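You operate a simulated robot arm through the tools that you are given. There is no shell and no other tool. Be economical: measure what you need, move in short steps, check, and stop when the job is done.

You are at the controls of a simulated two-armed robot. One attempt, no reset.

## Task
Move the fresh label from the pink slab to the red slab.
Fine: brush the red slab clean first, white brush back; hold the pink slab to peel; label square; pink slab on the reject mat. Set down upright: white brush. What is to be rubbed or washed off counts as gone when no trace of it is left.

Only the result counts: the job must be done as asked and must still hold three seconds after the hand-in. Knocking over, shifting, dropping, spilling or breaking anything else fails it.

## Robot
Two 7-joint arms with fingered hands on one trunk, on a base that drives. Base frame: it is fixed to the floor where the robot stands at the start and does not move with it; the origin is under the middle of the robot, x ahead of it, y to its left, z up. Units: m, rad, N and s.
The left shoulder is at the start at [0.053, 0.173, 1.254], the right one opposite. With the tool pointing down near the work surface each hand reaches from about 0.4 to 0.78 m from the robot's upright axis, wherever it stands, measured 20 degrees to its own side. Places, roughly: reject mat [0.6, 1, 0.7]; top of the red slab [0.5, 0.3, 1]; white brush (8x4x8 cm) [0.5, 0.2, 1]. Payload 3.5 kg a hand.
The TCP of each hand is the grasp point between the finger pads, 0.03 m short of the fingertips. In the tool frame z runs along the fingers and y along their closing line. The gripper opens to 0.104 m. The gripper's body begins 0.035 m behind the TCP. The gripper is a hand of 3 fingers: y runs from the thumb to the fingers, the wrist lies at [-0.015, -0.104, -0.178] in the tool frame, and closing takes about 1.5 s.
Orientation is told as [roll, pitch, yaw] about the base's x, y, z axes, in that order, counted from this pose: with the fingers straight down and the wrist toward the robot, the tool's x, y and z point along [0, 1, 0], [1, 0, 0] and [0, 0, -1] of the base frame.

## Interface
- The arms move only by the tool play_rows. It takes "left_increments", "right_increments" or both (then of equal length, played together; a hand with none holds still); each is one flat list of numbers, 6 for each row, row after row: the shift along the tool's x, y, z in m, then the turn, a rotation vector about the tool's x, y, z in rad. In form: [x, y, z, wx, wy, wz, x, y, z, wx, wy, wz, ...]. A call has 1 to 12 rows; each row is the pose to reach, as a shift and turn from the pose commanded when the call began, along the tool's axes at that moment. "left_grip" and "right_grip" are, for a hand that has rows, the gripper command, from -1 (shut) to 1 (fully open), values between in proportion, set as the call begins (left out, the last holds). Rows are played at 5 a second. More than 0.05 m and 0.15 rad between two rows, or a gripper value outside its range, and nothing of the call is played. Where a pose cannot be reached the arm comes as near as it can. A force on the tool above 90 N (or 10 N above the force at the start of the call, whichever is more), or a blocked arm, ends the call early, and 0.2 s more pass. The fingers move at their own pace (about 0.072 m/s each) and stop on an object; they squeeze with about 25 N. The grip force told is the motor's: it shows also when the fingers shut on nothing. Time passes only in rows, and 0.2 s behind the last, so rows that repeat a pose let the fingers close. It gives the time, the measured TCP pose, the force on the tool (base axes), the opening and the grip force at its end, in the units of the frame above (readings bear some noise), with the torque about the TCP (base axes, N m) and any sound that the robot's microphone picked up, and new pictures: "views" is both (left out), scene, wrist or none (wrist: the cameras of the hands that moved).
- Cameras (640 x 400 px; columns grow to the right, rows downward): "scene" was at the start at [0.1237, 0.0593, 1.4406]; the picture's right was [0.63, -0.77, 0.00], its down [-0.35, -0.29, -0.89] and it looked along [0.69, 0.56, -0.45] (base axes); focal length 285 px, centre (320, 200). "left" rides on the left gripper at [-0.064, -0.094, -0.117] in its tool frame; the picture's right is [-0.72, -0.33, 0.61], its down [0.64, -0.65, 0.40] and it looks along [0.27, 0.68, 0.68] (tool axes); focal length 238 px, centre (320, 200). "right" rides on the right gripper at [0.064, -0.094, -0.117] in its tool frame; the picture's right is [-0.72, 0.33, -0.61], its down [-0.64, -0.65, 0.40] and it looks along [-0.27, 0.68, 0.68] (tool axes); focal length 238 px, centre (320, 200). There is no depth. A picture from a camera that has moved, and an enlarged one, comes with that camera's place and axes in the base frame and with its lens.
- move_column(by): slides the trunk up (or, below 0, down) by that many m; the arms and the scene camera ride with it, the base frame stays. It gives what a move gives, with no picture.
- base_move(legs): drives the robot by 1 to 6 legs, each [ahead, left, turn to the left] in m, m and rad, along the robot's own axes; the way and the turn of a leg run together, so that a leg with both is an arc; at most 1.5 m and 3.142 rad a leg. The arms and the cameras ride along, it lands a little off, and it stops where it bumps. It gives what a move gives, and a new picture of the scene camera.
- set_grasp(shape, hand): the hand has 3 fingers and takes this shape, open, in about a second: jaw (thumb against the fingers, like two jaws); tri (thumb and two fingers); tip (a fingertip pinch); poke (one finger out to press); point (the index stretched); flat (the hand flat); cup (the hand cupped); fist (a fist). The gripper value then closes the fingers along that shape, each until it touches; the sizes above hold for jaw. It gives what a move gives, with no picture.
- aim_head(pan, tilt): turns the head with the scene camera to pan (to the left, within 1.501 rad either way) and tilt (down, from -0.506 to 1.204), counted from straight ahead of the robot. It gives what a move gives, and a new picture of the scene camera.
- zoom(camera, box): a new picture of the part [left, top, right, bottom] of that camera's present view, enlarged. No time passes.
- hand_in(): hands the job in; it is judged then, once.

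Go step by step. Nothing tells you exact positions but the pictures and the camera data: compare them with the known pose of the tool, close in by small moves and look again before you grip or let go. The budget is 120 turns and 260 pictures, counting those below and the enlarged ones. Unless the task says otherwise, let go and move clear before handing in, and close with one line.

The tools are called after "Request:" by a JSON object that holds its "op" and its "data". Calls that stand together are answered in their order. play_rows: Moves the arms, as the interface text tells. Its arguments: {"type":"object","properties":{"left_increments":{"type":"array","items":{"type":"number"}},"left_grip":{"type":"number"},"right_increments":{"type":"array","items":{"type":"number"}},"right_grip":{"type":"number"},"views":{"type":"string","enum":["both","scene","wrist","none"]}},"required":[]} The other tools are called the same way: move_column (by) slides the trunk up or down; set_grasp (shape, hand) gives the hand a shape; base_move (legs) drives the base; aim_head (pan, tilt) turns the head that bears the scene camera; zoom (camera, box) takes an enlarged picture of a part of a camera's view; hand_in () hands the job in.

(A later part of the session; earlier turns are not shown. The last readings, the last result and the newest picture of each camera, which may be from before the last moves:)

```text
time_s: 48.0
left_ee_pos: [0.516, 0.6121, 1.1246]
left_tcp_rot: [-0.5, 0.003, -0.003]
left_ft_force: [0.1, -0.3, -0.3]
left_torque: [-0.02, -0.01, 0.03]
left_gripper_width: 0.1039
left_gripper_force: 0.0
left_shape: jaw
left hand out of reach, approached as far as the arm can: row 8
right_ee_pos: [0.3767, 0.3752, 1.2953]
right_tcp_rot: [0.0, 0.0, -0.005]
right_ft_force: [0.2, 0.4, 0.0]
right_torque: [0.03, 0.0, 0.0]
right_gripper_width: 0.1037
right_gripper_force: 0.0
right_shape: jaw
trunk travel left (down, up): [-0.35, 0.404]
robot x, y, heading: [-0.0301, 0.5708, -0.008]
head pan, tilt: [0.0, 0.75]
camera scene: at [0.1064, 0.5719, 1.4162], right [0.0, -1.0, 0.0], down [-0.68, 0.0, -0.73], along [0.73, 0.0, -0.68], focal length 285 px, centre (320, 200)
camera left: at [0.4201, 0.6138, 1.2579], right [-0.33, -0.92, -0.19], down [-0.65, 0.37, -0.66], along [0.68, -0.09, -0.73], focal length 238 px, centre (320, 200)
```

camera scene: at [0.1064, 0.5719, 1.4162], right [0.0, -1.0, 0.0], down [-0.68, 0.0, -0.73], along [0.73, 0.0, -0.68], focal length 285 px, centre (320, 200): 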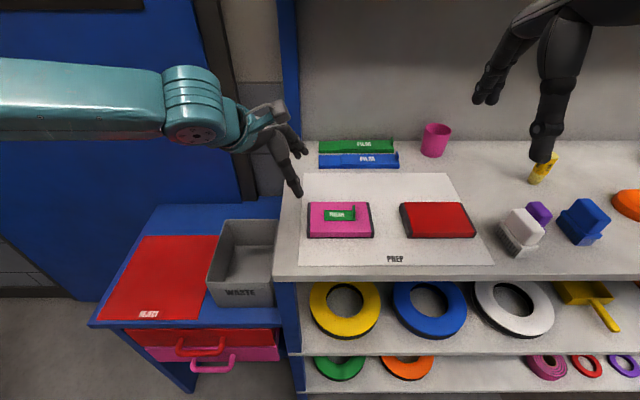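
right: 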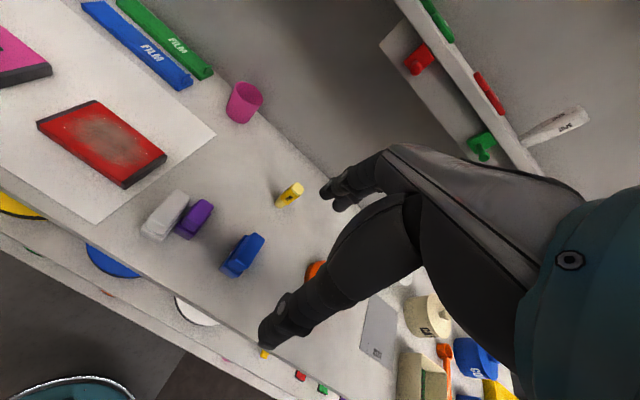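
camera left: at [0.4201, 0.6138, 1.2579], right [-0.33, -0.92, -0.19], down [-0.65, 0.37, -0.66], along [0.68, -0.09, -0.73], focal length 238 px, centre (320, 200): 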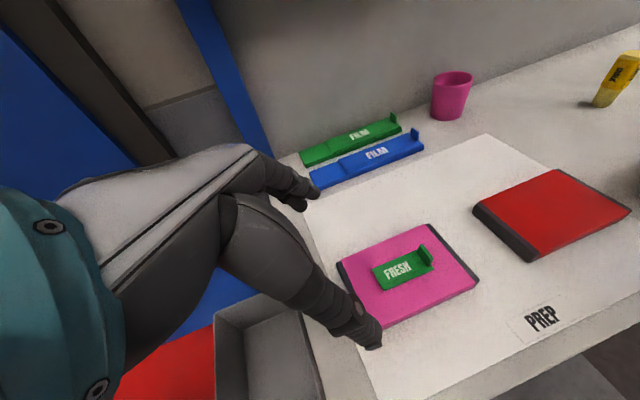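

The left hand is just at its reach limit here, so I'll shift the base 0.13 m right while the hands are high.

Request:
{"op": "base_move", "data": {"legs": [[0.02, -0.13, 0.008]]}}

```text
time_s: 49.3
left_ee_pos: [0.5359, 0.4848, 1.1222]
left_tcp_rot: [-0.497, 0.006, 0.001]
left_ft_force: [0.5, 0.3, -0.1]
left_torque: [0.05, 0.02, -0.01]
left_gripper_width: 0.1037
left_gripper_force: 0.0
left_shape: jaw
right_ee_pos: [0.3982, 0.2476, 1.2962]
right_tcp_rot: [-0.001, 0.002, 0.002]
right_ft_force: [-0.1, -0.1, -0.5]
right_torque: [0.0, 0.01, 0.02]
right_gripper_width: 0.1034
right_gripper_force: 0.0
right_shape: jaw
trunk travel left (down, up): [-0.35, 0.404]
robot x, y, heading: [-0.0055, 0.4389, 0.002]
head pan, tilt: [0.0, 0.75]
camera scene: at [0.127, 0.4409, 1.416], right [0.0, -1.0, 0.0], down [-0.68, 0.0, -0.73], along [0.73, 0.0, -0.68], focal length 285 px, centre (320, 200)
```

scene: 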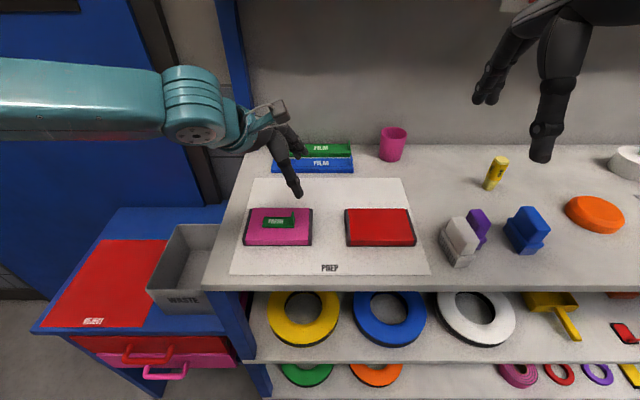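

Request:
{"op": "play_rows", "data": {"left_increments": [0.031, -0.002, 0.001, 0, 0, 0, 0.062, -0.003, 0.002, 0, 0, 0, 0.093, -0.005, 0.003, 0, 0, 0, 0.1237, -0.006, 0.0032, 0, 0, 0], "views": "both"}}

Request:
{"op": "zoom", "data": {"camera": "scene", "box": [200, 150, 350, 260]}}

```text
time_s: 50.3
left_ee_pos: [0.5284, 0.5936, 1.0601]
left_tcp_rot: [-0.5, 0.003, -0.002]
left_ft_force: [0.7, 0.6, 0.2]
left_torque: [0.01, -0.04, 0.02]
left_gripper_width: 0.1039
left_gripper_force: 0.1
left_shape: jaw
right_ee_pos: [0.3986, 0.2479, 1.2955]
right_tcp_rot: [0.001, 0.001, 0.001]
right_ft_force: [-0.7, -0.1, 0.5]
right_torque: [0.0, -0.02, 0.01]
right_gripper_width: 0.1036
right_gripper_force: 0.2
right_shape: jaw
trunk travel left (down, up): [-0.35, 0.404]
robot x, y, heading: [-0.0115, 0.441, -0.001]
head pan, tilt: [0.0, 0.75]
camera scene: at [0.1269, 0.4423, 1.4161], right [0.0, -1.0, 0.0], down [-0.68, 0.0, -0.73], along [0.73, 0.0, -0.68], focal length 285 px, centre (320, 200)
camera left: at [0.4319, 0.5933, 1.195], right [-0.33, -0.93, -0.19], down [-0.66, 0.37, -0.66], along [0.68, -0.09, -0.73], focal length 238 px, centre (320, 200)
```

scene: 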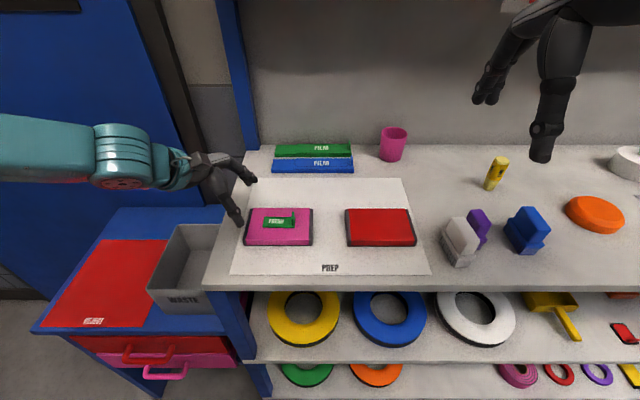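
left: 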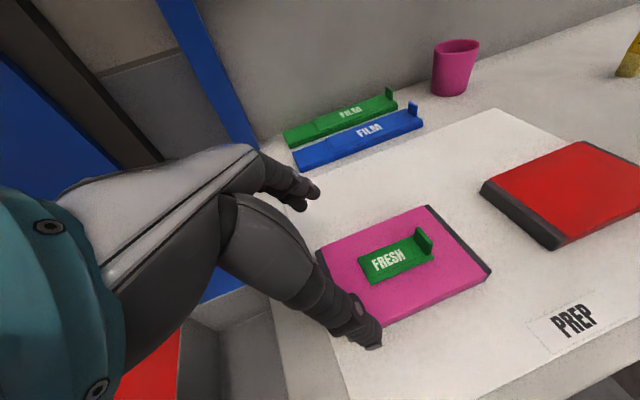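

```text
3.64 times, centred on (275, 205) of scene
camera zoom: at [0.1269, 0.4423, 1.4161], right [0.0, -1.0, 0.0], down [-0.68, 0.0, -0.73], along [0.73, 0.0, -0.68], focal length 1036 px, centre (484, 182)
```

zoom: 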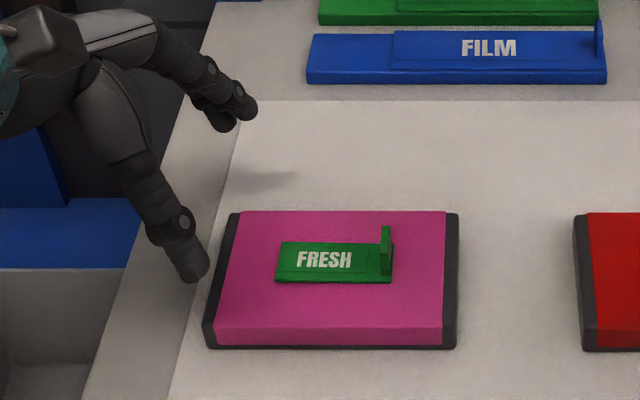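

Alignment is good (thumb at x≈0.471, fingers ≈0.591, slab 0.484–0.574). Lowering so the tips straddle the slab's left end.

Request:
{"op": "play_rows", "data": {"left_increments": [0.012, 0.001, 0.022, 0, 0, 0, 0.024, 0.001, 0.044, 0, 0, 0, 0.0355, 0.001, 0.065, 0, 0, 0], "views": "wrist"}}

Request:
{"op": "zoom", "data": {"camera": "scene", "box": [200, 170, 330, 260]}}

```text
time_s: 51.1
left_ee_pos: [0.5291, 0.5924, 0.9868]
left_tcp_rot: [-0.5, 0.005, 0.001]
left_ft_force: [-1.0, -1.3, 0.9]
left_torque: [-0.02, -0.07, 0.0]
left_gripper_width: 0.1038
left_gripper_force: 0.1
left_shape: jaw
right_ee_pos: [0.3971, 0.2476, 1.2947]
right_tcp_rot: [0.002, 0.002, 0.002]
right_ft_force: [-0.4, -0.2, -0.1]
right_torque: [0.01, -0.02, -0.01]
right_gripper_width: 0.1036
right_gripper_force: 0.0
right_shape: jaw
trunk travel left (down, up): [-0.35, 0.404]
robot x, y, heading: [-0.0093, 0.4389, 0.004]
head pan, tilt: [0.0, 0.75]
camera left: at [0.4335, 0.593, 1.1207], right [-0.33, -0.93, -0.19], down [-0.66, 0.37, -0.66], along [0.68, -0.09, -0.73], focal length 238 px, centre (320, 200)
```

left: 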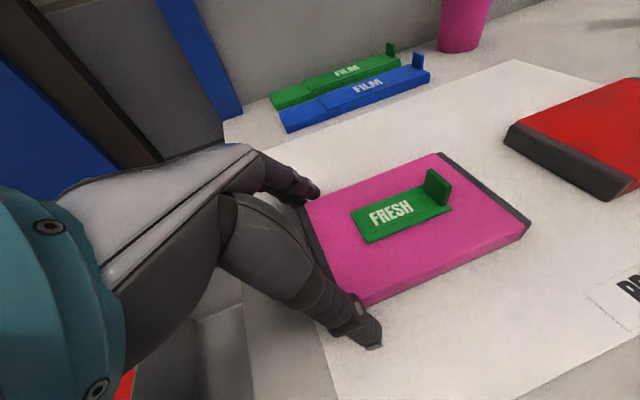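

```text
4.44 times, centred on (265, 215) of scene
camera zoom: at [0.1269, 0.4418, 1.4161], right [0.0, -1.0, 0.0], down [-0.68, 0.0, -0.73], along [0.73, 0.0, -0.68], focal length 1267 px, centre (564, 133)
```

zoom: 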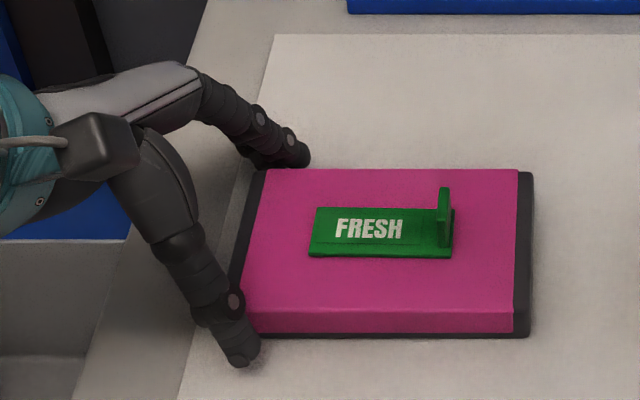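

Both fingers flank the slab. Closing the left hand.

Request:
{"op": "play_rows", "data": {"left_increments": [0, 0, 0, 0, 0, 0, 0, 0, 0, 0, 0, 0, 0, 0, 0, 0, 0, 0, 0, 0, 0, 0, 0, 0, 0, 0, 0, 0, 0, 0], "left_grip": -1, "views": "none"}}

Request:
{"op": "zoom", "data": {"camera": "scene", "box": [200, 170, 330, 260]}}

```text
time_s: 52.3
left_ee_pos: [0.5297, 0.5935, 0.9863]
left_tcp_rot: [-0.501, 0.005, 0.002]
left_ft_force: [1.1, -1.9, 1.8]
left_torque: [-0.05, -0.13, 0.01]
left_gripper_width: 0.0852
left_gripper_force: 25.2
left_shape: jaw
right_ee_pos: [0.3971, 0.2468, 1.2951]
right_tcp_rot: [0.002, 0.003, 0.001]
right_ft_force: [-0.7, -0.3, 0.2]
right_torque: [0.01, 0.0, 0.04]
right_gripper_width: 0.1037
right_gripper_force: 0.1
right_shape: jaw
trunk travel left (down, up): [-0.35, 0.404]
robot x, y, heading: [-0.0042, 0.444, 0.009]
head pan, tilt: [0.0, 0.75]
```

```text
4.44 times, centred on (265, 215) of scene
camera zoom: at [0.1268, 0.4418, 1.4161], right [0.0, -1.0, 0.0], down [-0.68, 0.0, -0.73], along [0.73, 0.0, -0.68], focal length 1267 px, centre (564, 133)
```

zoom: 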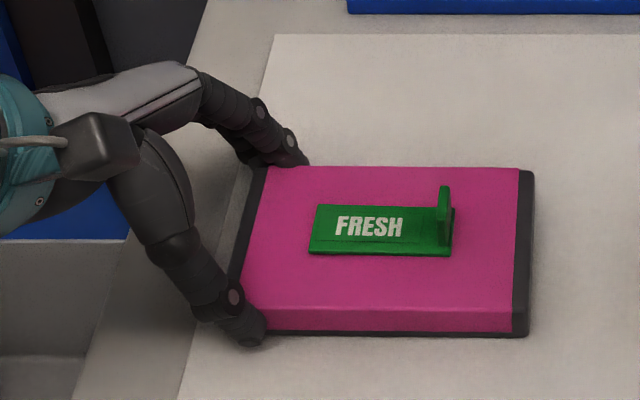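

The slab is held. Now I'll rotate the right hand 90° and bring it near the tab with fingers half open.

Request:
{"op": "play_rows", "data": {"right_increments": [0.0144, 0.0113, 0.005, 0, 0, -0.131, 0.0288, 0.0227, 0.01, 0, 0, -0.262, 0.0433, 0.034, 0.02, 0, 0, -0.393, 0.0577, 0.0453, 0.03, 0, 0, -0.524, 0.0721, 0.0567, 0.04, 0, 0, -0.655, 0.0865, 0.068, 0.05, 0, 0, -0.786, 0.101, 0.0793, 0.065, 0, 0, -0.917, 0.1153, 0.0907, 0.08, 0, 0, -1.048, 0.13, 0.102, 0.095, 0, 0, -1.179, 0.144, 0.1133, 0.11, 0, 0, -1.31, 0.1586, 0.1247, 0.13, 0, 0, -1.44, 0.173, 0.136, 0.145, 0, 0, -1.5708], "right_grip": 0, "views": "both"}}

```text
time_s: 54.9
left_ee_pos: [0.5283, 0.5923, 0.986]
left_tcp_rot: [-0.499, 0.006, 0.002]
left_ft_force: [-1.8, 1.2, 2.7]
left_torque: [0.06, -0.13, 0.06]
left_gripper_width: 0.0845
left_gripper_force: 25.2
left_shape: jaw
right_ee_pos: [0.382, 0.3726, 1.1674]
right_tcp_rot: [-0.081, 0.053, 1.272]
right_ft_force: [-0.1, 0.2, 0.5]
right_torque: [0.05, -0.01, -0.02]
right_gripper_width: 0.0523
right_gripper_force: 0.1
right_shape: jaw
right hand out of reach, approached as far as the arm can: row 8, 9, 10, 11, 12
trunk travel left (down, up): [-0.35, 0.404]
robot x, y, heading: [-0.0075, 0.4398, -0.001]
head pan, tilt: [0.0, 0.75]
camera scene: at [0.1268, 0.4408, 1.4161], right [0.0, -1.0, 0.0], down [-0.68, 0.0, -0.73], along [0.73, 0.0, -0.68], focal length 285 px, centre (320, 200)
camera right: at [0.2867, 0.3097, 1.2839], right [0.74, 0.15, 0.65], down [0.45, -0.84, -0.32], along [0.5, 0.53, -0.69], focal length 238 px, centre (320, 200)
```

scene: 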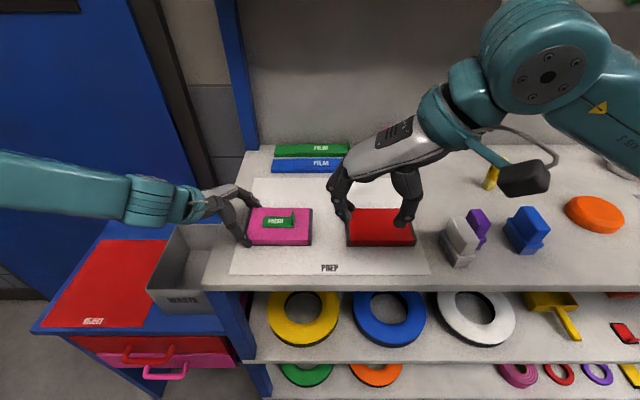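
right: 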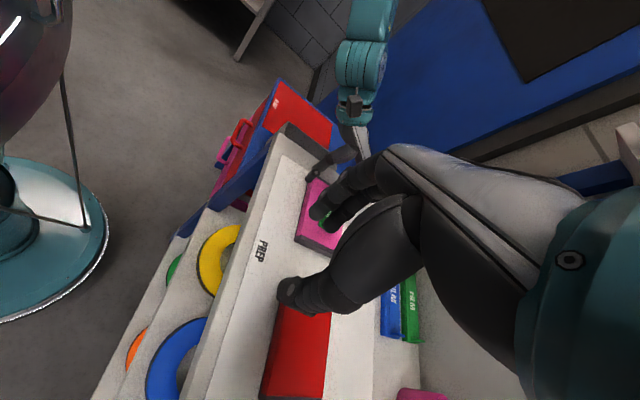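

The right arm can't take the 90° yaw from this heading; the robot needs to face about 45° left. I'll release the slab, lift the left hand away and re-park the base.

Request:
{"op": "play_rows", "data": {"left_increments": [0, 0, 0, 0, 0, 0, 0, 0, 0, 0, 0, 0, 0, 0, 0, 0, 0, 0, 0, 0, -0.03, 0, 0, 0, 0, 0, -0.07, 0, 0, 0, 0, 0, -0.11, 0, 0, 0, 0, 0, -0.15, 0, 0.1, 0, 0.0, 0, -0.19, 0, 0.2, 0, 0.0, -0.02, -0.22, 0, 0.3, 0, 0.0, -0.05, -0.24, 0, 0.4, 0], "left_grip": 1, "views": "scene"}}

Request:
{"op": "zoom", "data": {"camera": "scene", "box": [200, 170, 330, 260]}}

```text
time_s: 57.1
left_ee_pos: [0.4784, 0.7072, 1.1981]
left_tcp_rot: [-0.101, 0.005, 0.002]
left_ft_force: [0.8, -0.2, -0.4]
left_torque: [0.0, 0.01, -0.01]
left_gripper_width: 0.1039
left_gripper_force: 0.0
left_shape: jaw
right_ee_pos: [0.3808, 0.3732, 1.1671]
right_tcp_rot: [-0.08, 0.051, 1.271]
right_ft_force: [-0.3, -0.1, -0.5]
right_torque: [0.0, 0.01, -0.01]
right_gripper_width: 0.0522
right_gripper_force: 0.1
right_shape: jaw
trunk travel left (down, up): [-0.35, 0.404]
robot x, y, heading: [-0.0097, 0.4411, 0.0]
head pan, tilt: [0.0, 0.75]
camera scene: at [0.1258, 0.4416, 1.4162], right [0.0, -1.0, 0.0], down [-0.68, 0.0, -0.73], along [0.73, 0.0, -0.68], focal length 285 px, centre (320, 200)
```

scene: 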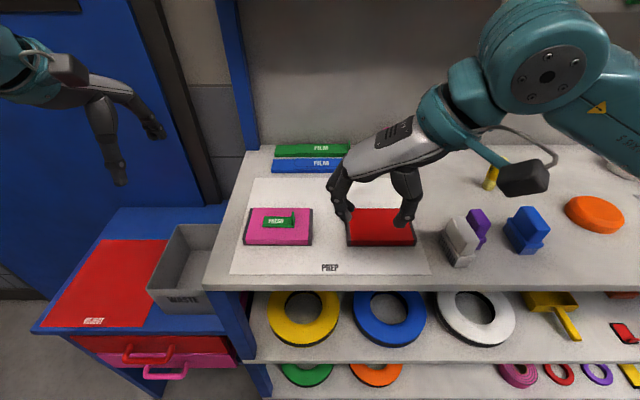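

```text
4.44 times, centred on (265, 215) of scene
camera zoom: at [0.1258, 0.4416, 1.4162], right [0.0, -1.0, 0.0], down [-0.68, 0.0, -0.73], along [0.73, 0.0, -0.68], focal length 1267 px, centre (564, 133)
```

zoom: 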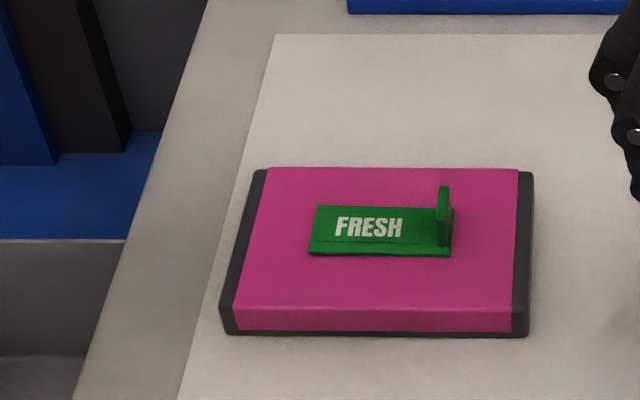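

Slab is free and square. Now re-parking: right along the table, turn 45° left, and forward a little.

Request:
{"op": "base_move", "data": {"legs": [[-0.05, -0.42, 0], [0, 0, 0.785], [0.1, 0, 0]]}}

Request:
{"op": "aim_head", "data": {"pan": -0.05, "tilt": 0.65}}

```text
time_s: 62.5
left_ee_pos: [0.1672, 0.6276, 1.1981]
left_tcp_rot: [-0.101, 0.004, 0.79]
left_ft_force: [0.0, -0.5, 0.5]
left_torque: [-0.04, 0.04, 0.0]
left_gripper_width: 0.1037
left_gripper_force: 0.1
left_shape: jaw
right_ee_pos: [0.3338, 0.3239, 1.1682]
right_tcp_rot: [-0.08, 0.054, 2.059]
right_ft_force: [0.5, 0.4, 0.0]
right_torque: [-0.02, -0.02, 0.01]
right_gripper_width: 0.0523
right_gripper_force: 0.1
right_shape: jaw
trunk travel left (down, up): [-0.35, 0.404]
robot x, y, heading: [0.0104, 0.0958, 0.792]
head pan, tilt: [0.0, 0.75]
camera scene: at [0.1071, 0.1911, 1.416], right [0.71, -0.7, 0.0], down [-0.48, -0.48, -0.73], along [0.51, 0.52, -0.68], focal length 285 px, centre (320, 200)
```

scene: 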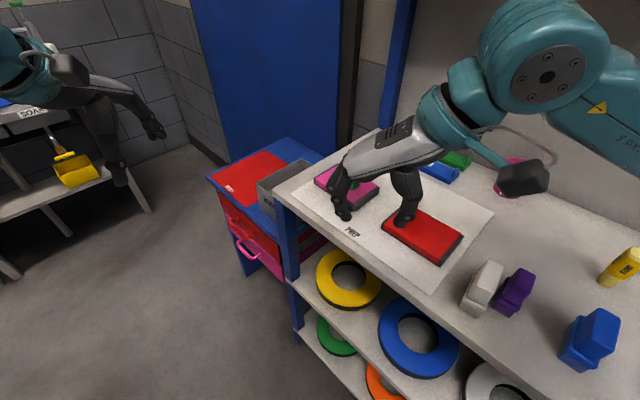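

```text
time_s: 63.2
left_ee_pos: [0.1666, 0.6274, 1.1984]
left_tcp_rot: [-0.103, 0.007, 0.788]
left_ft_force: [0.6, 0.5, 1.1]
left_torque: [0.0, -0.02, -0.01]
left_gripper_width: 0.1037
left_gripper_force: 0.1
left_shape: jaw
right_ee_pos: [0.3325, 0.3233, 1.1678]
right_tcp_rot: [-0.083, 0.054, 2.062]
right_ft_force: [-0.2, 0.1, -0.2]
right_torque: [0.02, -0.03, 0.02]
right_gripper_width: 0.0521
right_gripper_force: 0.0
right_shape: jaw
trunk travel left (down, up): [-0.35, 0.404]
robot x, y, heading: [0.0122, 0.0928, 0.786]
head pan, tilt: [-0.051, 0.649]
camera scene: at [0.1121, 0.19, 1.4246], right [0.67, -0.74, 0.0], down [-0.45, -0.41, -0.8], along [0.59, 0.54, -0.6], focal length 285 px, centre (320, 200)
```

scene: 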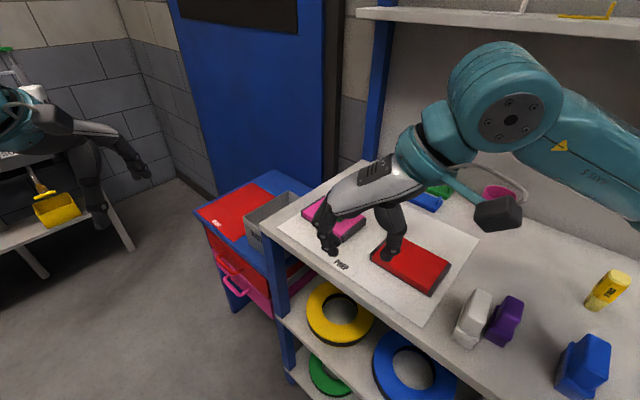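

Facing 45° left now. Bringing both hands toward their work: right to yaw 90° near the red slab, left to yaw 0 left of the pink slab.

Request:
{"op": "play_rows", "data": {"right_increments": [-0.025, -0.0054, 0.002, -0.009, 0.0085, 0.061, -0.05, -0.0108, 0.004, -0.018, 0.017, 0.123, -0.075, -0.016, 0.007, -0.027, 0.0255, 0.184, -0.1, -0.0215, 0.009, -0.0365, 0.034, 0.245, -0.125, -0.027, 0.011, -0.0456, 0.0425, 0.307, -0.15, -0.032, 0.013, -0.0547, 0.051, 0.368, -0.175, -0.0376, 0.016, -0.064, 0.0595, 0.43, -0.201, -0.043, 0.018, -0.073, 0.068, 0.491], "left_increments": [-0.025, 0.034, 0.006, 0, 0, 0.0985, -0.05, 0.068, 0.012, 0, 0, 0.197, -0.075, 0.102, 0.018, 0, 0, 0.2955, -0.1, 0.136, 0.024, 0, 0, 0.394, -0.124, 0.17, 0.03, 0, 0, 0.4925, -0.149, 0.204, 0.036, 0, 0, 0.591, -0.174, 0.238, 0.042, 0, 0, 0.69, -0.199, 0.272, 0.048, 0, 0, 0.788], "views": "scene"}}

```text
time_s: 65.0
left_ee_pos: [0.3419, 0.6321, 1.1759]
left_tcp_rot: [-0.073, -0.069, 0.003]
left_ft_force: [-0.2, -0.9, 1.2]
left_torque: [-0.01, 0.02, 0.02]
left_gripper_width: 0.1038
left_gripper_force: 0.0
left_shape: jaw
left hand out of reach, approached as far as the arm can: row 5, 6, 7, 8
right_ee_pos: [0.4838, 0.3433, 1.1649]
right_tcp_rot: [-0.022, -0.038, 1.617]
right_ft_force: [0.1, 0.4, -0.3]
right_torque: [0.01, 0.0, -0.05]
right_gripper_width: 0.0523
right_gripper_force: 0.1
right_shape: jaw
right hand out of reach, approached as far as the arm can: row 1, 2, 3, 4, 5, 6, 7, 8
trunk travel left (down, up): [-0.35, 0.404]
robot x, y, heading: [0.0091, 0.0931, 0.789]
head pan, tilt: [-0.051, 0.649]
camera scene: at [0.1126, 0.1898, 1.4247], right [0.67, -0.74, 0.0], down [-0.45, -0.41, -0.8], along [0.59, 0.54, -0.6], focal length 285 px, centre (320, 200)
```

scene: 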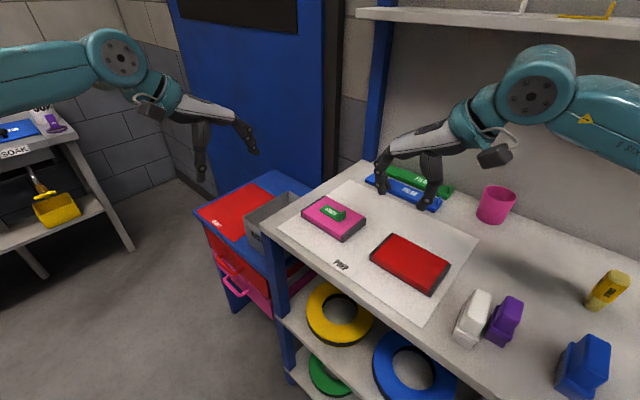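

Both arms report limits; I need to know whether the stored commands are off. I'll send small retreats to find out.

Request:
{"op": "play_rows", "data": {"right_increments": [0, 0, 0, 0, 0, 0], "left_increments": [0, 0, 0, 0, 0, 0], "views": "none"}}

Request:
{"op": "play_rows", "data": {"right_increments": [0, -0.03, 0, 0, 0, 0, 0, -0.06, 0, 0, 0, 0], "left_increments": [0, -0.02, 0, 0, 0, -0.1, 0, -0.04, 0, 0, 0, -0.2], "views": "none"}}

```text
time_s: 65.4
left_ee_pos: [0.3415, 0.633, 1.1758]
left_tcp_rot: [-0.075, -0.067, 0.005]
left_ft_force: [0.3, 0.2, -0.4]
left_torque: [-0.01, 0.0, -0.01]
left_gripper_width: 0.1038
left_gripper_force: 0.2
left_shape: jaw
right_ee_pos: [0.4832, 0.3429, 1.1632]
right_tcp_rot: [-0.023, -0.037, 1.618]
right_ft_force: [0.1, 0.9, -0.5]
right_torque: [0.01, 0.0, -0.03]
right_gripper_width: 0.0521
right_gripper_force: 0.1
right_shape: jaw
trunk travel left (down, up): [-0.35, 0.404]
robot x, y, heading: [0.0097, 0.0924, 0.794]
head pan, tilt: [-0.051, 0.649]
```

```text
time_s: 66.0
left_ee_pos: [0.3008, 0.6337, 1.1719]
left_tcp_rot: [-0.087, -0.052, 0.206]
left_ft_force: [-0.7, -0.2, 1.0]
left_torque: [-0.02, -0.03, -0.01]
left_gripper_width: 0.1041
left_gripper_force: 0.1
left_shape: jaw
right_ee_pos: [0.4829, 0.2822, 1.1634]
right_tcp_rot: [-0.015, -0.045, 1.575]
right_ft_force: [-0.5, 0.7, -0.2]
right_torque: [-0.04, -0.01, 0.04]
right_gripper_width: 0.052
right_gripper_force: 0.1
right_shape: jaw
trunk travel left (down, up): [-0.35, 0.404]
robot x, y, heading: [0.01, 0.0944, 0.787]
head pan, tilt: [-0.051, 0.649]
```

Commands are clamped to what was reached, so distance and yaw are the limits. I'll park closer: about [0.09, 0.2] with heading 0.5, which shares the yaw between the two arms.

Request:
{"op": "base_move", "data": {"legs": [[0, 0, -0.287], [0.115, 0.055, 0]]}}

```text
time_s: 68.2
left_ee_pos: [0.5168, 0.6364, 1.1704]
left_tcp_rot: [-0.089, -0.049, -0.081]
left_ft_force: [0.6, 0.3, 0.2]
left_torque: [0.0, 0.03, -0.01]
left_gripper_width: 0.1036
left_gripper_force: 0.1
left_shape: jaw
right_ee_pos: [0.5922, 0.246, 1.1618]
right_tcp_rot: [-0.014, -0.046, 1.291]
right_ft_force: [0.8, 0.5, 0.4]
right_torque: [-0.03, 0.03, 0.01]
right_gripper_width: 0.0523
right_gripper_force: 0.2
right_shape: jaw
trunk travel left (down, up): [-0.35, 0.404]
robot x, y, heading: [0.086, 0.1979, 0.505]
head pan, tilt: [-0.051, 0.649]
camera scene: at [0.21, 0.2622, 1.4246], right [0.44, -0.9, 0.0], down [-0.54, -0.27, -0.8], along [0.72, 0.35, -0.61], focal length 285 px, centre (320, 200)
```

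scene: 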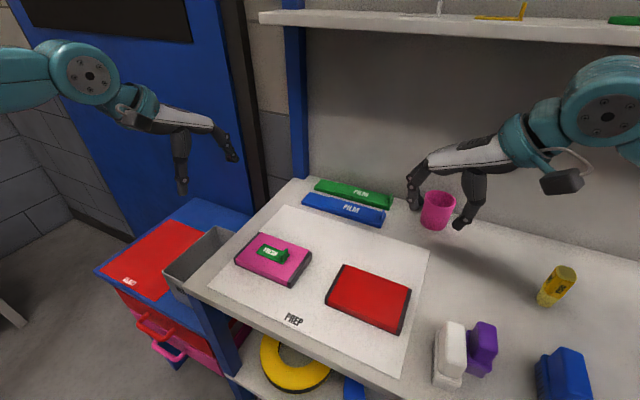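

Testing the right arm: move toward the tab with full 90° yaw, still high.

Request:
{"op": "play_rows", "data": {"right_increments": [0.0206, 0.03, 0.006, 0, 0, -0.056, 0.041, 0.06, 0.013, 0, 0, -0.112, 0.062, 0.091, 0.019, 0, 0, -0.168, 0.082, 0.121, 0.026, 0, 0, -0.224, 0.103, 0.151, 0.032, 0, 0, -0.28], "views": "none"}}

```text
time_s: 69.4
left_ee_pos: [0.515, 0.6363, 1.1715]
left_tcp_rot: [-0.087, -0.053, -0.08]
left_ft_force: [0.3, 0.2, 0.4]
left_torque: [-0.03, -0.02, -0.03]
left_gripper_width: 0.1039
left_gripper_force: 0.0
left_shape: jaw
right_ee_pos: [0.5343, 0.4197, 1.1353]
right_tcp_rot: [-0.029, -0.035, 1.569]
right_ft_force: [-0.3, 0.2, -1.0]
right_torque: [0.02, 0.0, -0.02]
right_gripper_width: 0.0519
right_gripper_force: 0.1
right_shape: jaw
trunk travel left (down, up): [-0.35, 0.404]
robot x, y, heading: [0.0837, 0.1975, 0.507]
head pan, tilt: [-0.051, 0.649]
```

Reached without complaint. Continuing to just above the tab and levelling the tool.

Request:
{"op": "play_rows", "data": {"right_increments": [0.001, 0.025, 0.01, 0.012, 0.01, 0, 0.001, 0.05, 0.02, 0.024, 0.02, 0, 0.001, 0.0725, 0.035, 0.035, 0.029, 0], "views": "both"}}

```text
time_s: 70.2
left_ee_pos: [0.5151, 0.635, 1.171]
left_tcp_rot: [-0.088, -0.052, -0.081]
left_ft_force: [-0.5, 0.2, -0.3]
left_torque: [-0.01, 0.0, 0.02]
left_gripper_width: 0.1039
left_gripper_force: 0.2
left_shape: jaw
right_ee_pos: [0.535, 0.4364, 1.1303]
right_tcp_rot: [-0.02, -0.033, 1.564]
right_ft_force: [-0.4, 0.9, -0.5]
right_torque: [-0.01, 0.0, -0.02]
right_gripper_width: 0.0524
right_gripper_force: 0.0
right_shape: jaw
right hand out of reach, approached as far as the arm can: row 1, 2, 3
trunk travel left (down, up): [-0.35, 0.404]
robot x, y, heading: [0.0844, 0.1971, 0.5]
head pan, tilt: [-0.051, 0.649]
camera scene: at [0.2091, 0.2617, 1.4246], right [0.44, -0.9, 0.0], down [-0.54, -0.27, -0.8], along [0.72, 0.35, -0.6], focal length 285 px, centre (320, 200)
camera right: at [0.4689, 0.3394, 1.2424], right [0.71, 0.3, 0.64], down [0.65, -0.64, -0.41], along [0.28, 0.7, -0.65], focal length 238 px, centre (320, 200)
```

scene: 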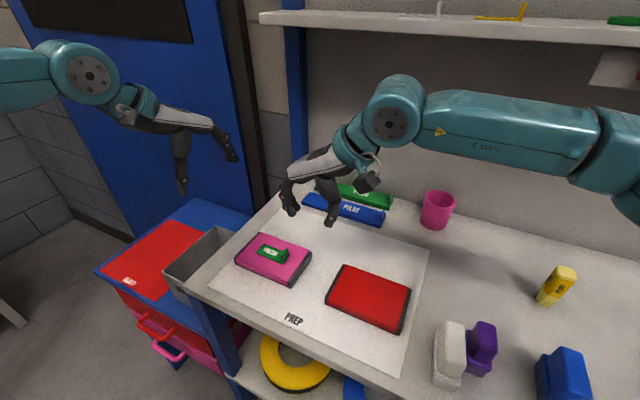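
right: 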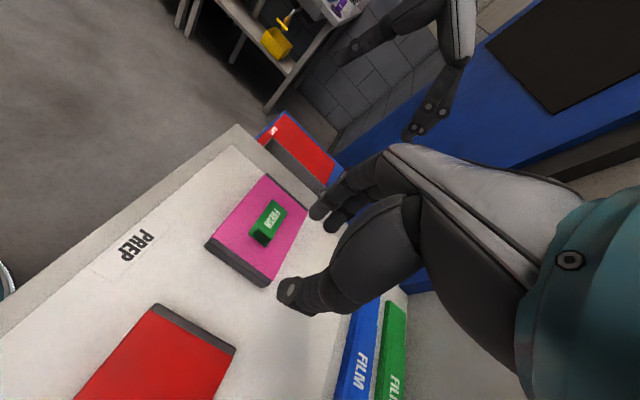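

The right arm is limited just short of the tab. Shifting the base ~8 cm along +y should put both targets within range.

Request:
{"op": "base_move", "data": {"legs": [[0.042, 0.072, 0]]}}

```text
time_s: 71.2
left_ee_pos: [0.5185, 0.7192, 1.171]
left_tcp_rot: [-0.087, -0.051, -0.082]
left_ft_force: [-0.7, 0.5, 1.2]
left_torque: [-0.01, 0.01, -0.01]
left_gripper_width: 0.1037
left_gripper_force: 0.0
left_shape: jaw
right_ee_pos: [0.5378, 0.5204, 1.1299]
right_tcp_rot: [-0.018, -0.032, 1.566]
right_ft_force: [0.2, 0.9, -0.4]
right_torque: [0.01, -0.03, 0.0]
right_gripper_width: 0.0521
right_gripper_force: 0.1
right_shape: jaw
trunk travel left (down, up): [-0.35, 0.404]
robot x, y, heading: [0.0886, 0.2767, 0.507]
head pan, tilt: [-0.051, 0.649]
camera scene: at [0.2113, 0.3452, 1.4246], right [0.44, -0.9, 0.0], down [-0.54, -0.27, -0.8], along [0.72, 0.35, -0.6], focal length 285 px, centre (320, 200)
```

scene: 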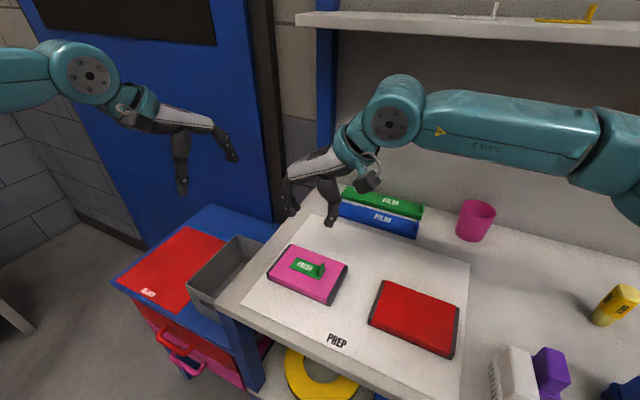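

The right hand can now be over the tab. I'll back it off to make room and bring the left hand, leaning, to above the slab's left end.

Request:
{"op": "play_rows", "data": {"right_increments": [0, -0.03, 0, 0.01, 0.005, 0, 0, -0.06, 0, 0.02, 0.01, 0, 0, -0.09, 0, 0.03, 0.018, 0, 0, -0.1, 0, 0.032, 0.018, 0], "left_increments": [-0.029, 0.004, 0.02, 0.013, -0.09, -0.02, -0.058, 0.008, 0.045, 0.026, -0.18, -0.04, -0.087, 0.012, 0.075, 0.039, -0.27, -0.06, -0.1165, 0.016, 0.11, 0.051, -0.36, -0.082], "views": "both"}}

```text
time_s: 72.2
left_ee_pos: [0.5231, 0.5929, 1.0751]
left_tcp_rot: [-0.449, 0.016, -0.014]
left_ft_force: [0.0, -0.1, 0.4]
left_torque: [-0.01, -0.01, 0.0]
left_gripper_width: 0.1037
left_gripper_force: 0.0
left_shape: jaw
left hand out of reach, approached as far as the arm can: row 4
right_ee_pos: [0.5352, 0.4482, 1.1272]
right_tcp_rot: [-0.005, -0.009, 1.565]
right_ft_force: [-1.2, -0.4, -0.4]
right_torque: [-0.01, -0.01, -0.03]
right_gripper_width: 0.0521
right_gripper_force: 0.0
right_shape: jaw
right hand out of reach, approached as far as the arm can: row 3, 4
trunk travel left (down, up): [-0.35, 0.404]
robot x, y, heading: [0.0833, 0.2774, 0.508]
head pan, tilt: [-0.051, 0.649]
camera scene: at [0.2111, 0.3445, 1.4247], right [0.44, -0.9, 0.0], down [-0.54, -0.27, -0.8], along [0.72, 0.35, -0.6], focal length 285 px, centre (320, 200)
camera right: at [0.471, 0.3544, 1.2431], right [0.72, 0.32, 0.62], down [0.64, -0.65, -0.4], along [0.28, 0.69, -0.67], focal length 238 px, centre (320, 200)
camera left: at [0.4287, 0.588, 1.2104], right [-0.34, -0.91, -0.23], down [-0.66, 0.41, -0.63], along [0.67, -0.06, -0.74], focal length 238 px, centre (320, 200)
```

scene: 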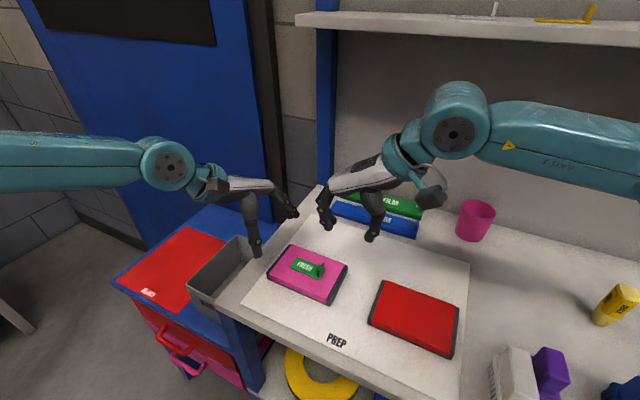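
right: 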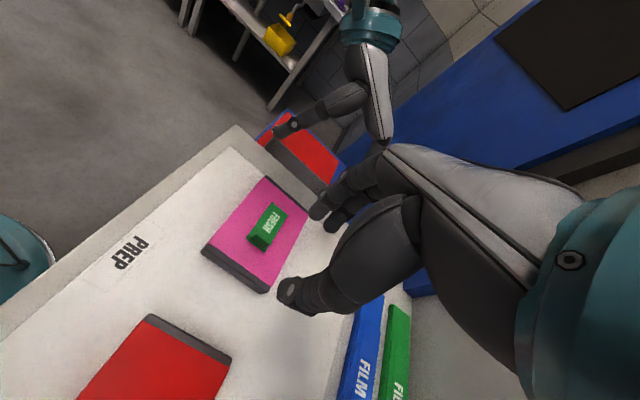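
left: 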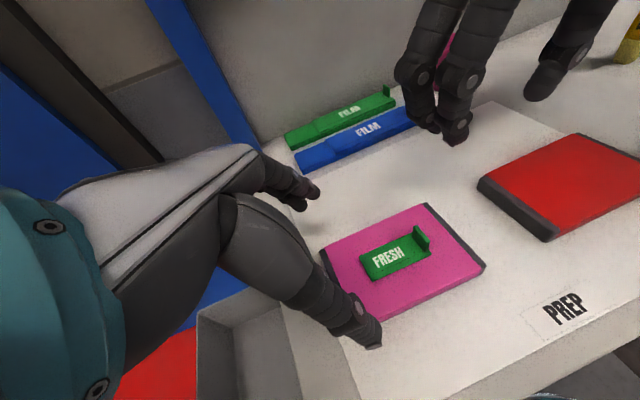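

The left hand is nearly in place. Lowering halfway and correcting x.

Request:
{"op": "play_rows", "data": {"left_increments": [0.012, 0.003, 0.025, -0.008, 0, -0.007, 0.0245, 0.006, 0.05, -0.016, 0, -0.014], "views": "wrist"}}

Request:
{"op": "zoom", "data": {"camera": "scene", "box": [220, 190, 370, 310]}}

```text
time_s: 72.8
left_ee_pos: [0.5061, 0.6015, 1.0303]
left_tcp_rot: [-0.447, 0.013, 0.004]
left_ft_force: [0.8, 0.2, -0.5]
left_torque: [0.01, -0.02, -0.01]
left_gripper_width: 0.1041
left_gripper_force: 0.2
left_shape: jaw
left hand out of reach, approached as far as the arm can: row 1, 2
right_ee_pos: [0.5352, 0.4498, 1.1275]
right_tcp_rot: [-0.006, -0.009, 1.566]
right_ft_force: [-0.8, -0.6, 0.3]
right_torque: [0.01, -0.01, 0.03]
right_gripper_width: 0.0521
right_gripper_force: 0.1
right_shape: jaw
trunk travel left (down, up): [-0.35, 0.404]
robot x, y, heading: [0.0851, 0.2783, 0.506]
head pan, tilt: [-0.051, 0.649]
camera left: at [0.4113, 0.5937, 1.1651], right [-0.33, -0.92, -0.24], down [-0.66, 0.4, -0.64], along [0.68, -0.05, -0.73], focal length 238 px, centre (320, 200)
```

left: 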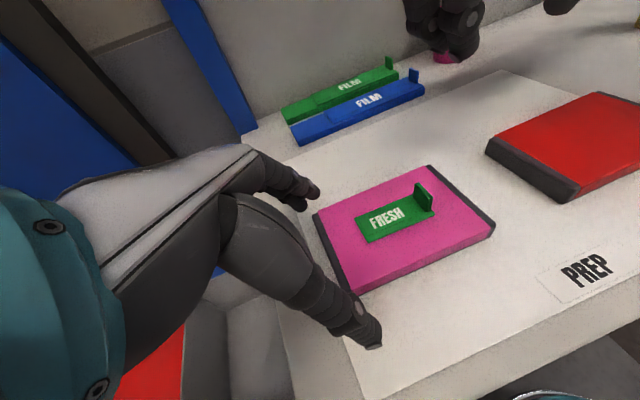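

```text
3.33 times, centred on (295, 250) of scene
camera zoom: at [0.2112, 0.3444, 1.4247], right [0.44, -0.9, 0.0], down [-0.54, -0.27, -0.8], along [0.72, 0.35, -0.6], focal length 950 px, centre (403, 33)
```

zoom: 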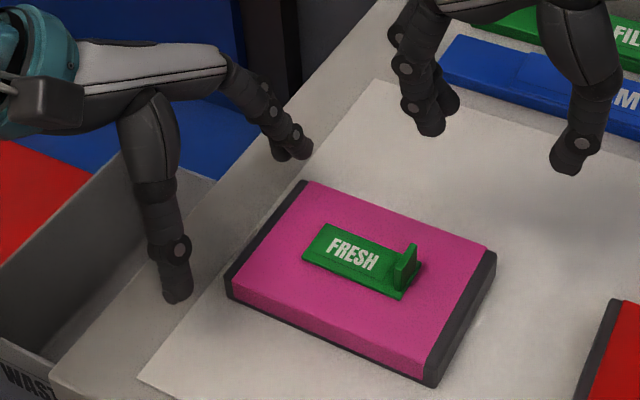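

Lean plus yaw limits the left arm. Trying with less lean.

Request:
{"op": "play_rows", "data": {"left_increments": [0, 0.0, -0.01, 0, 0.12, 0, 0, 0.01, -0.01, 0, 0.25, 0, -0.006, 0.023, -0.01, 0, 0.25, 0], "views": "none"}}

```text
time_s: 73.7
left_ee_pos: [0.5106, 0.6056, 1.0516]
left_tcp_rot: [-0.198, 0.011, 0.003]
left_ft_force: [-0.9, -0.5, -0.4]
left_torque: [0.0, -0.01, -0.01]
left_gripper_width: 0.1038
left_gripper_force: 0.0
left_shape: jaw
left hand out of reach, approached as far as the arm can: row 2, 3
right_ee_pos: [0.535, 0.4479, 1.1285]
right_tcp_rot: [-0.008, -0.009, 1.566]
right_ft_force: [0.3, 0.6, 0.2]
right_torque: [0.01, 0.03, -0.01]
right_gripper_width: 0.0523
right_gripper_force: 0.1
right_shape: jaw
trunk travel left (down, up): [-0.35, 0.404]
robot x, y, heading: [0.0867, 0.282, 0.506]
head pan, tilt: [-0.051, 0.649]
```

The split isn't working at this heading. I'll go back to a nearly straight heading, where the left grip worked, and try the right hand leaning back (handshake style). Raise the left hand, then drive.

Request:
{"op": "play_rows", "data": {"left_increments": [0.005, 0, -0.045, 0, 0, 0, 0.01, 0, -0.09, 0, 0, 0], "right_increments": [0, -0.02, -0.03, 0, 0, 0.1, 0, -0.04, -0.05, 0, 0, 0.2], "views": "none"}}

Request:
{"op": "base_move", "data": {"legs": [[0.03, 0.12, -0.356]]}}

```text
time_s: 74.2
left_ee_pos: [0.5109, 0.636, 1.1379]
left_tcp_rot: [-0.197, 0.011, 0.003]
left_ft_force: [0.0, -0.4, 0.1]
left_torque: [0.01, 0.01, 0.0]
left_gripper_width: 0.1039
left_gripper_force: 0.0
left_shape: jaw
right_ee_pos: [0.5339, 0.4094, 1.178]
right_tcp_rot: [-0.001, 0.0, 1.364]
right_ft_force: [0.6, 0.2, -0.5]
right_torque: [0.01, -0.02, 0.0]
right_gripper_width: 0.0522
right_gripper_force: 0.1
right_shape: jaw
trunk travel left (down, up): [-0.35, 0.404]
robot x, y, heading: [0.0845, 0.2809, 0.505]
head pan, tilt: [-0.051, 0.649]
```

```text
time_s: 75.7
left_ee_pos: [0.5977, 0.5923, 1.1365]
left_tcp_rot: [-0.197, 0.011, -0.348]
left_ft_force: [-0.2, 0.3, -0.1]
left_torque: [-0.03, -0.01, 0.04]
left_gripper_width: 0.104
left_gripper_force: 0.0
left_shape: jaw
right_ee_pos: [0.5423, 0.3706, 1.1774]
right_tcp_rot: [-0.003, 0.001, 1.016]
right_ft_force: [-0.5, 0.3, 0.6]
right_torque: [-0.02, 0.0, 0.0]
right_gripper_width: 0.0521
right_gripper_force: 0.0
right_shape: jaw
trunk travel left (down, up): [-0.35, 0.404]
robot x, y, heading: [0.0777, 0.4024, 0.153]
head pan, tilt: [-0.051, 0.649]
camera scene: at [0.2149, 0.4222, 1.4246], right [0.1, -0.99, 0.0], down [-0.6, -0.06, -0.8], along [0.79, 0.08, -0.6], focal length 285 px, centre (320, 200)
```

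scene: 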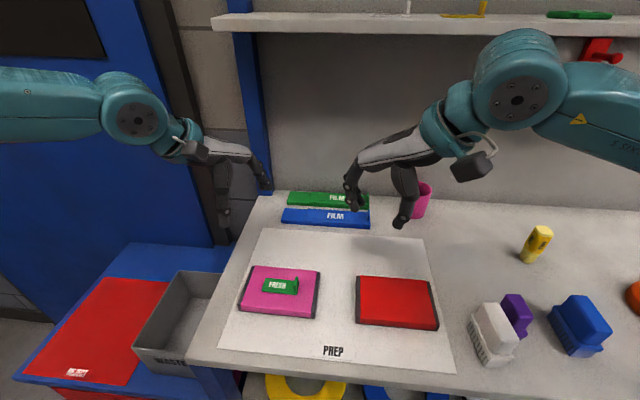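

Now testing the right hand at yaw 90° with a 0.5 rad backward lean.

Request:
{"op": "play_rows", "data": {"right_increments": [0.0104, 0.0054, 0.0067, -0.0198, -0.0695, -0.0776, 0.0209, 0.0107, 0.0134, -0.0396, -0.139, -0.1552, 0.0313, 0.016, 0.02, -0.0594, -0.2086, -0.2328, 0.0417, 0.0214, 0.0269, -0.0793, -0.2781, -0.3104, 0.0521, 0.0268, 0.0336, -0.0991, -0.3476, -0.388, 0.0626, 0.0321, 0.0403, -0.1189, -0.4172, -0.4656, 0.073, 0.0375, 0.047, -0.1387, -0.4867, -0.5432], "views": "scene"}}

```text
time_s: 77.3
left_ee_pos: [0.5978, 0.5922, 1.1361]
left_tcp_rot: [-0.197, 0.008, -0.346]
left_ft_force: [-0.2, -0.2, -0.2]
left_torque: [-0.01, -0.02, -0.02]
left_gripper_width: 0.1037
left_gripper_force: 0.1
left_shape: jaw
right_ee_pos: [0.4992, 0.4422, 1.1306]
right_tcp_rot: [-0.503, 0.003, 1.574]
right_ft_force: [0.6, -1.1, -0.1]
right_torque: [0.0, -0.01, 0.05]
right_gripper_width: 0.0522
right_gripper_force: 0.0
right_shape: jaw
trunk travel left (down, up): [-0.35, 0.404]
robot x, y, heading: [0.0776, 0.4021, 0.152]
head pan, tilt: [-0.051, 0.649]
camera scene: at [0.2147, 0.422, 1.4247], right [0.1, -0.99, 0.0], down [-0.6, -0.06, -0.8], along [0.79, 0.08, -0.6], focal length 285 px, centre (320, 200)
```

scene: 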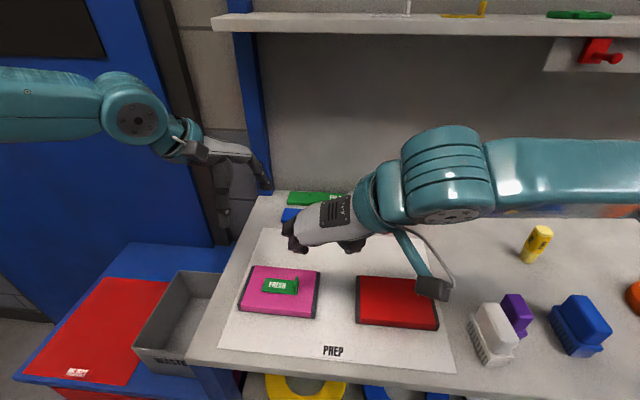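

The lean works. Checking that it also reaches above the tab.

Request:
{"op": "play_rows", "data": {"right_increments": [0.0037, 0.027, 0.0265, 0, 0, 0, 0.0073, 0.054, 0.053, 0, 0, 0], "views": "both"}}

```text
time_s: 77.9
left_ee_pos: [0.5957, 0.5928, 1.1359]
left_tcp_rot: [-0.198, 0.01, -0.347]
left_ft_force: [0.0, 0.4, 0.1]
left_torque: [0.02, -0.01, 0.03]
left_gripper_width: 0.1037
left_gripper_force: 0.0
left_shape: jaw
right_ee_pos: [0.5209, 0.4959, 1.0799]
right_tcp_rot: [-0.501, 0.002, 1.571]
right_ft_force: [-0.2, 1.1, 0.4]
right_torque: [-0.02, 0.0, 0.0]
right_gripper_width: 0.0521
right_gripper_force: 0.0
right_shape: jaw
trunk travel left (down, up): [-0.35, 0.404]
robot x, y, heading: [0.0735, 0.4018, 0.151]
head pan, tilt: [-0.051, 0.649]
camera scene: at [0.2149, 0.4221, 1.4246], right [0.1, -0.99, 0.0], down [-0.6, -0.06, -0.8], along [0.79, 0.08, -0.6], focal length 285 px, centre (320, 200)
camera right: at [0.41, 0.4032, 1.1507], right [0.33, 0.33, 0.88], down [0.76, -0.65, -0.04], along [0.56, 0.68, -0.47], focal length 238 px, centre (320, 200)
```

scene: 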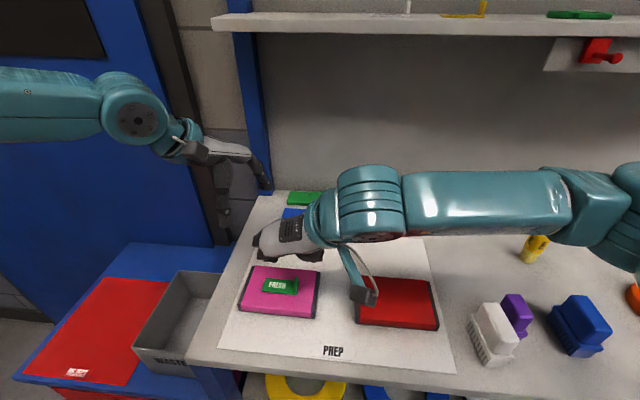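
right: 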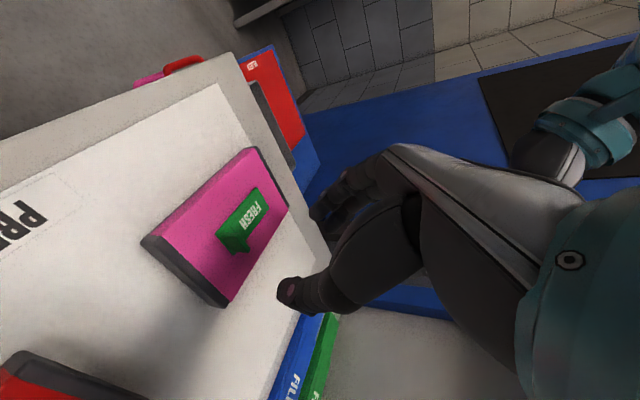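

Reachable. Now I back the right hand off and bring the left hand to the slab's left end.

Request:
{"op": "play_rows", "data": {"right_increments": [0, -0.03, -0.015, 0, 0, 0, 0, -0.06, -0.03, 0, 0, 0, 0, -0.09, -0.04, 0, 0, 0, 0, -0.1, -0.045, 0, 0, 0], "left_increments": [-0.0007, -0.016, 0.017, -0.03, -0.0755, -0.082, -0.0014, -0.033, 0.034, -0.06, -0.151, -0.1645, -0.002, -0.049, 0.051, -0.09, -0.2265, -0.247, -0.0027, -0.0654, 0.068, -0.119, -0.302, -0.329], "views": "none"}}

```text
time_s: 78.9
left_ee_pos: [0.5297, 0.5976, 1.0704]
left_tcp_rot: [-0.501, 0.01, 0.0]
left_ft_force: [0.1, 1.6, -0.3]
left_torque: [-0.02, 0.02, -0.01]
left_gripper_width: 0.1038
left_gripper_force: 0.1
left_shape: jaw
right_ee_pos: [0.4952, 0.3967, 1.1211]
right_tcp_rot: [-0.504, 0.002, 1.57]
right_ft_force: [-0.3, 0.8, -0.1]
right_torque: [0.0, -0.02, -0.04]
right_gripper_width: 0.0521
right_gripper_force: 0.1
right_shape: jaw
trunk travel left (down, up): [-0.35, 0.404]
robot x, y, heading: [0.078, 0.4042, 0.156]
head pan, tilt: [-0.051, 0.649]
```

Left reached fully. Lowering it to straddle the slab end, then closing.

Request:
{"op": "play_rows", "data": {"left_increments": [0.0115, 0.001, 0.0255, -0.005, 0, 0, 0.023, 0.001, 0.051, -0.01, 0, 0, 0.0342, 0.001, 0.0765, -0.01, 0, 0], "views": "wrist"}}

Request:
{"op": "zoom", "data": {"camera": "scene", "box": [200, 220, 340, 340]}}

```text
time_s: 79.7
left_ee_pos: [0.5302, 0.593, 0.9877]
left_tcp_rot: [-0.498, 0.004, 0.004]
left_ft_force: [-0.2, 0.0, -0.2]
left_torque: [-0.04, 0.0, 0.01]
left_gripper_width: 0.1038
left_gripper_force: 0.1
left_shape: jaw
right_ee_pos: [0.4969, 0.3946, 1.1208]
right_tcp_rot: [-0.501, 0.001, 1.572]
right_ft_force: [0.2, 0.2, 0.1]
right_torque: [-0.01, 0.0, 0.02]
right_gripper_width: 0.0521
right_gripper_force: 0.1
right_shape: jaw
trunk travel left (down, up): [-0.35, 0.404]
robot x, y, heading: [0.0753, 0.4028, 0.154]
head pan, tilt: [-0.051, 0.649]
camera left: at [0.4333, 0.5926, 1.1223], right [-0.32, -0.93, -0.19], down [-0.66, 0.37, -0.66], along [0.68, -0.09, -0.73], focal length 238 px, centre (320, 200)
```

left: 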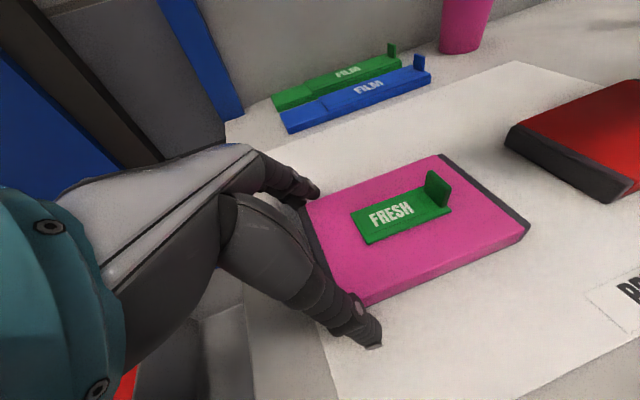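

```text
3.33 times, centred on (270, 280) of scene
camera zoom: at [0.2153, 0.4214, 1.4246], right [0.1, -0.99, 0.0], down [-0.6, -0.06, -0.8], along [0.79, 0.08, -0.6], focal length 950 px, centre (487, -67)
```

zoom: 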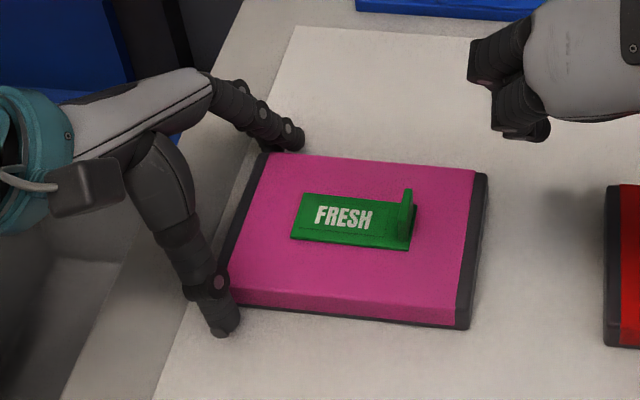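

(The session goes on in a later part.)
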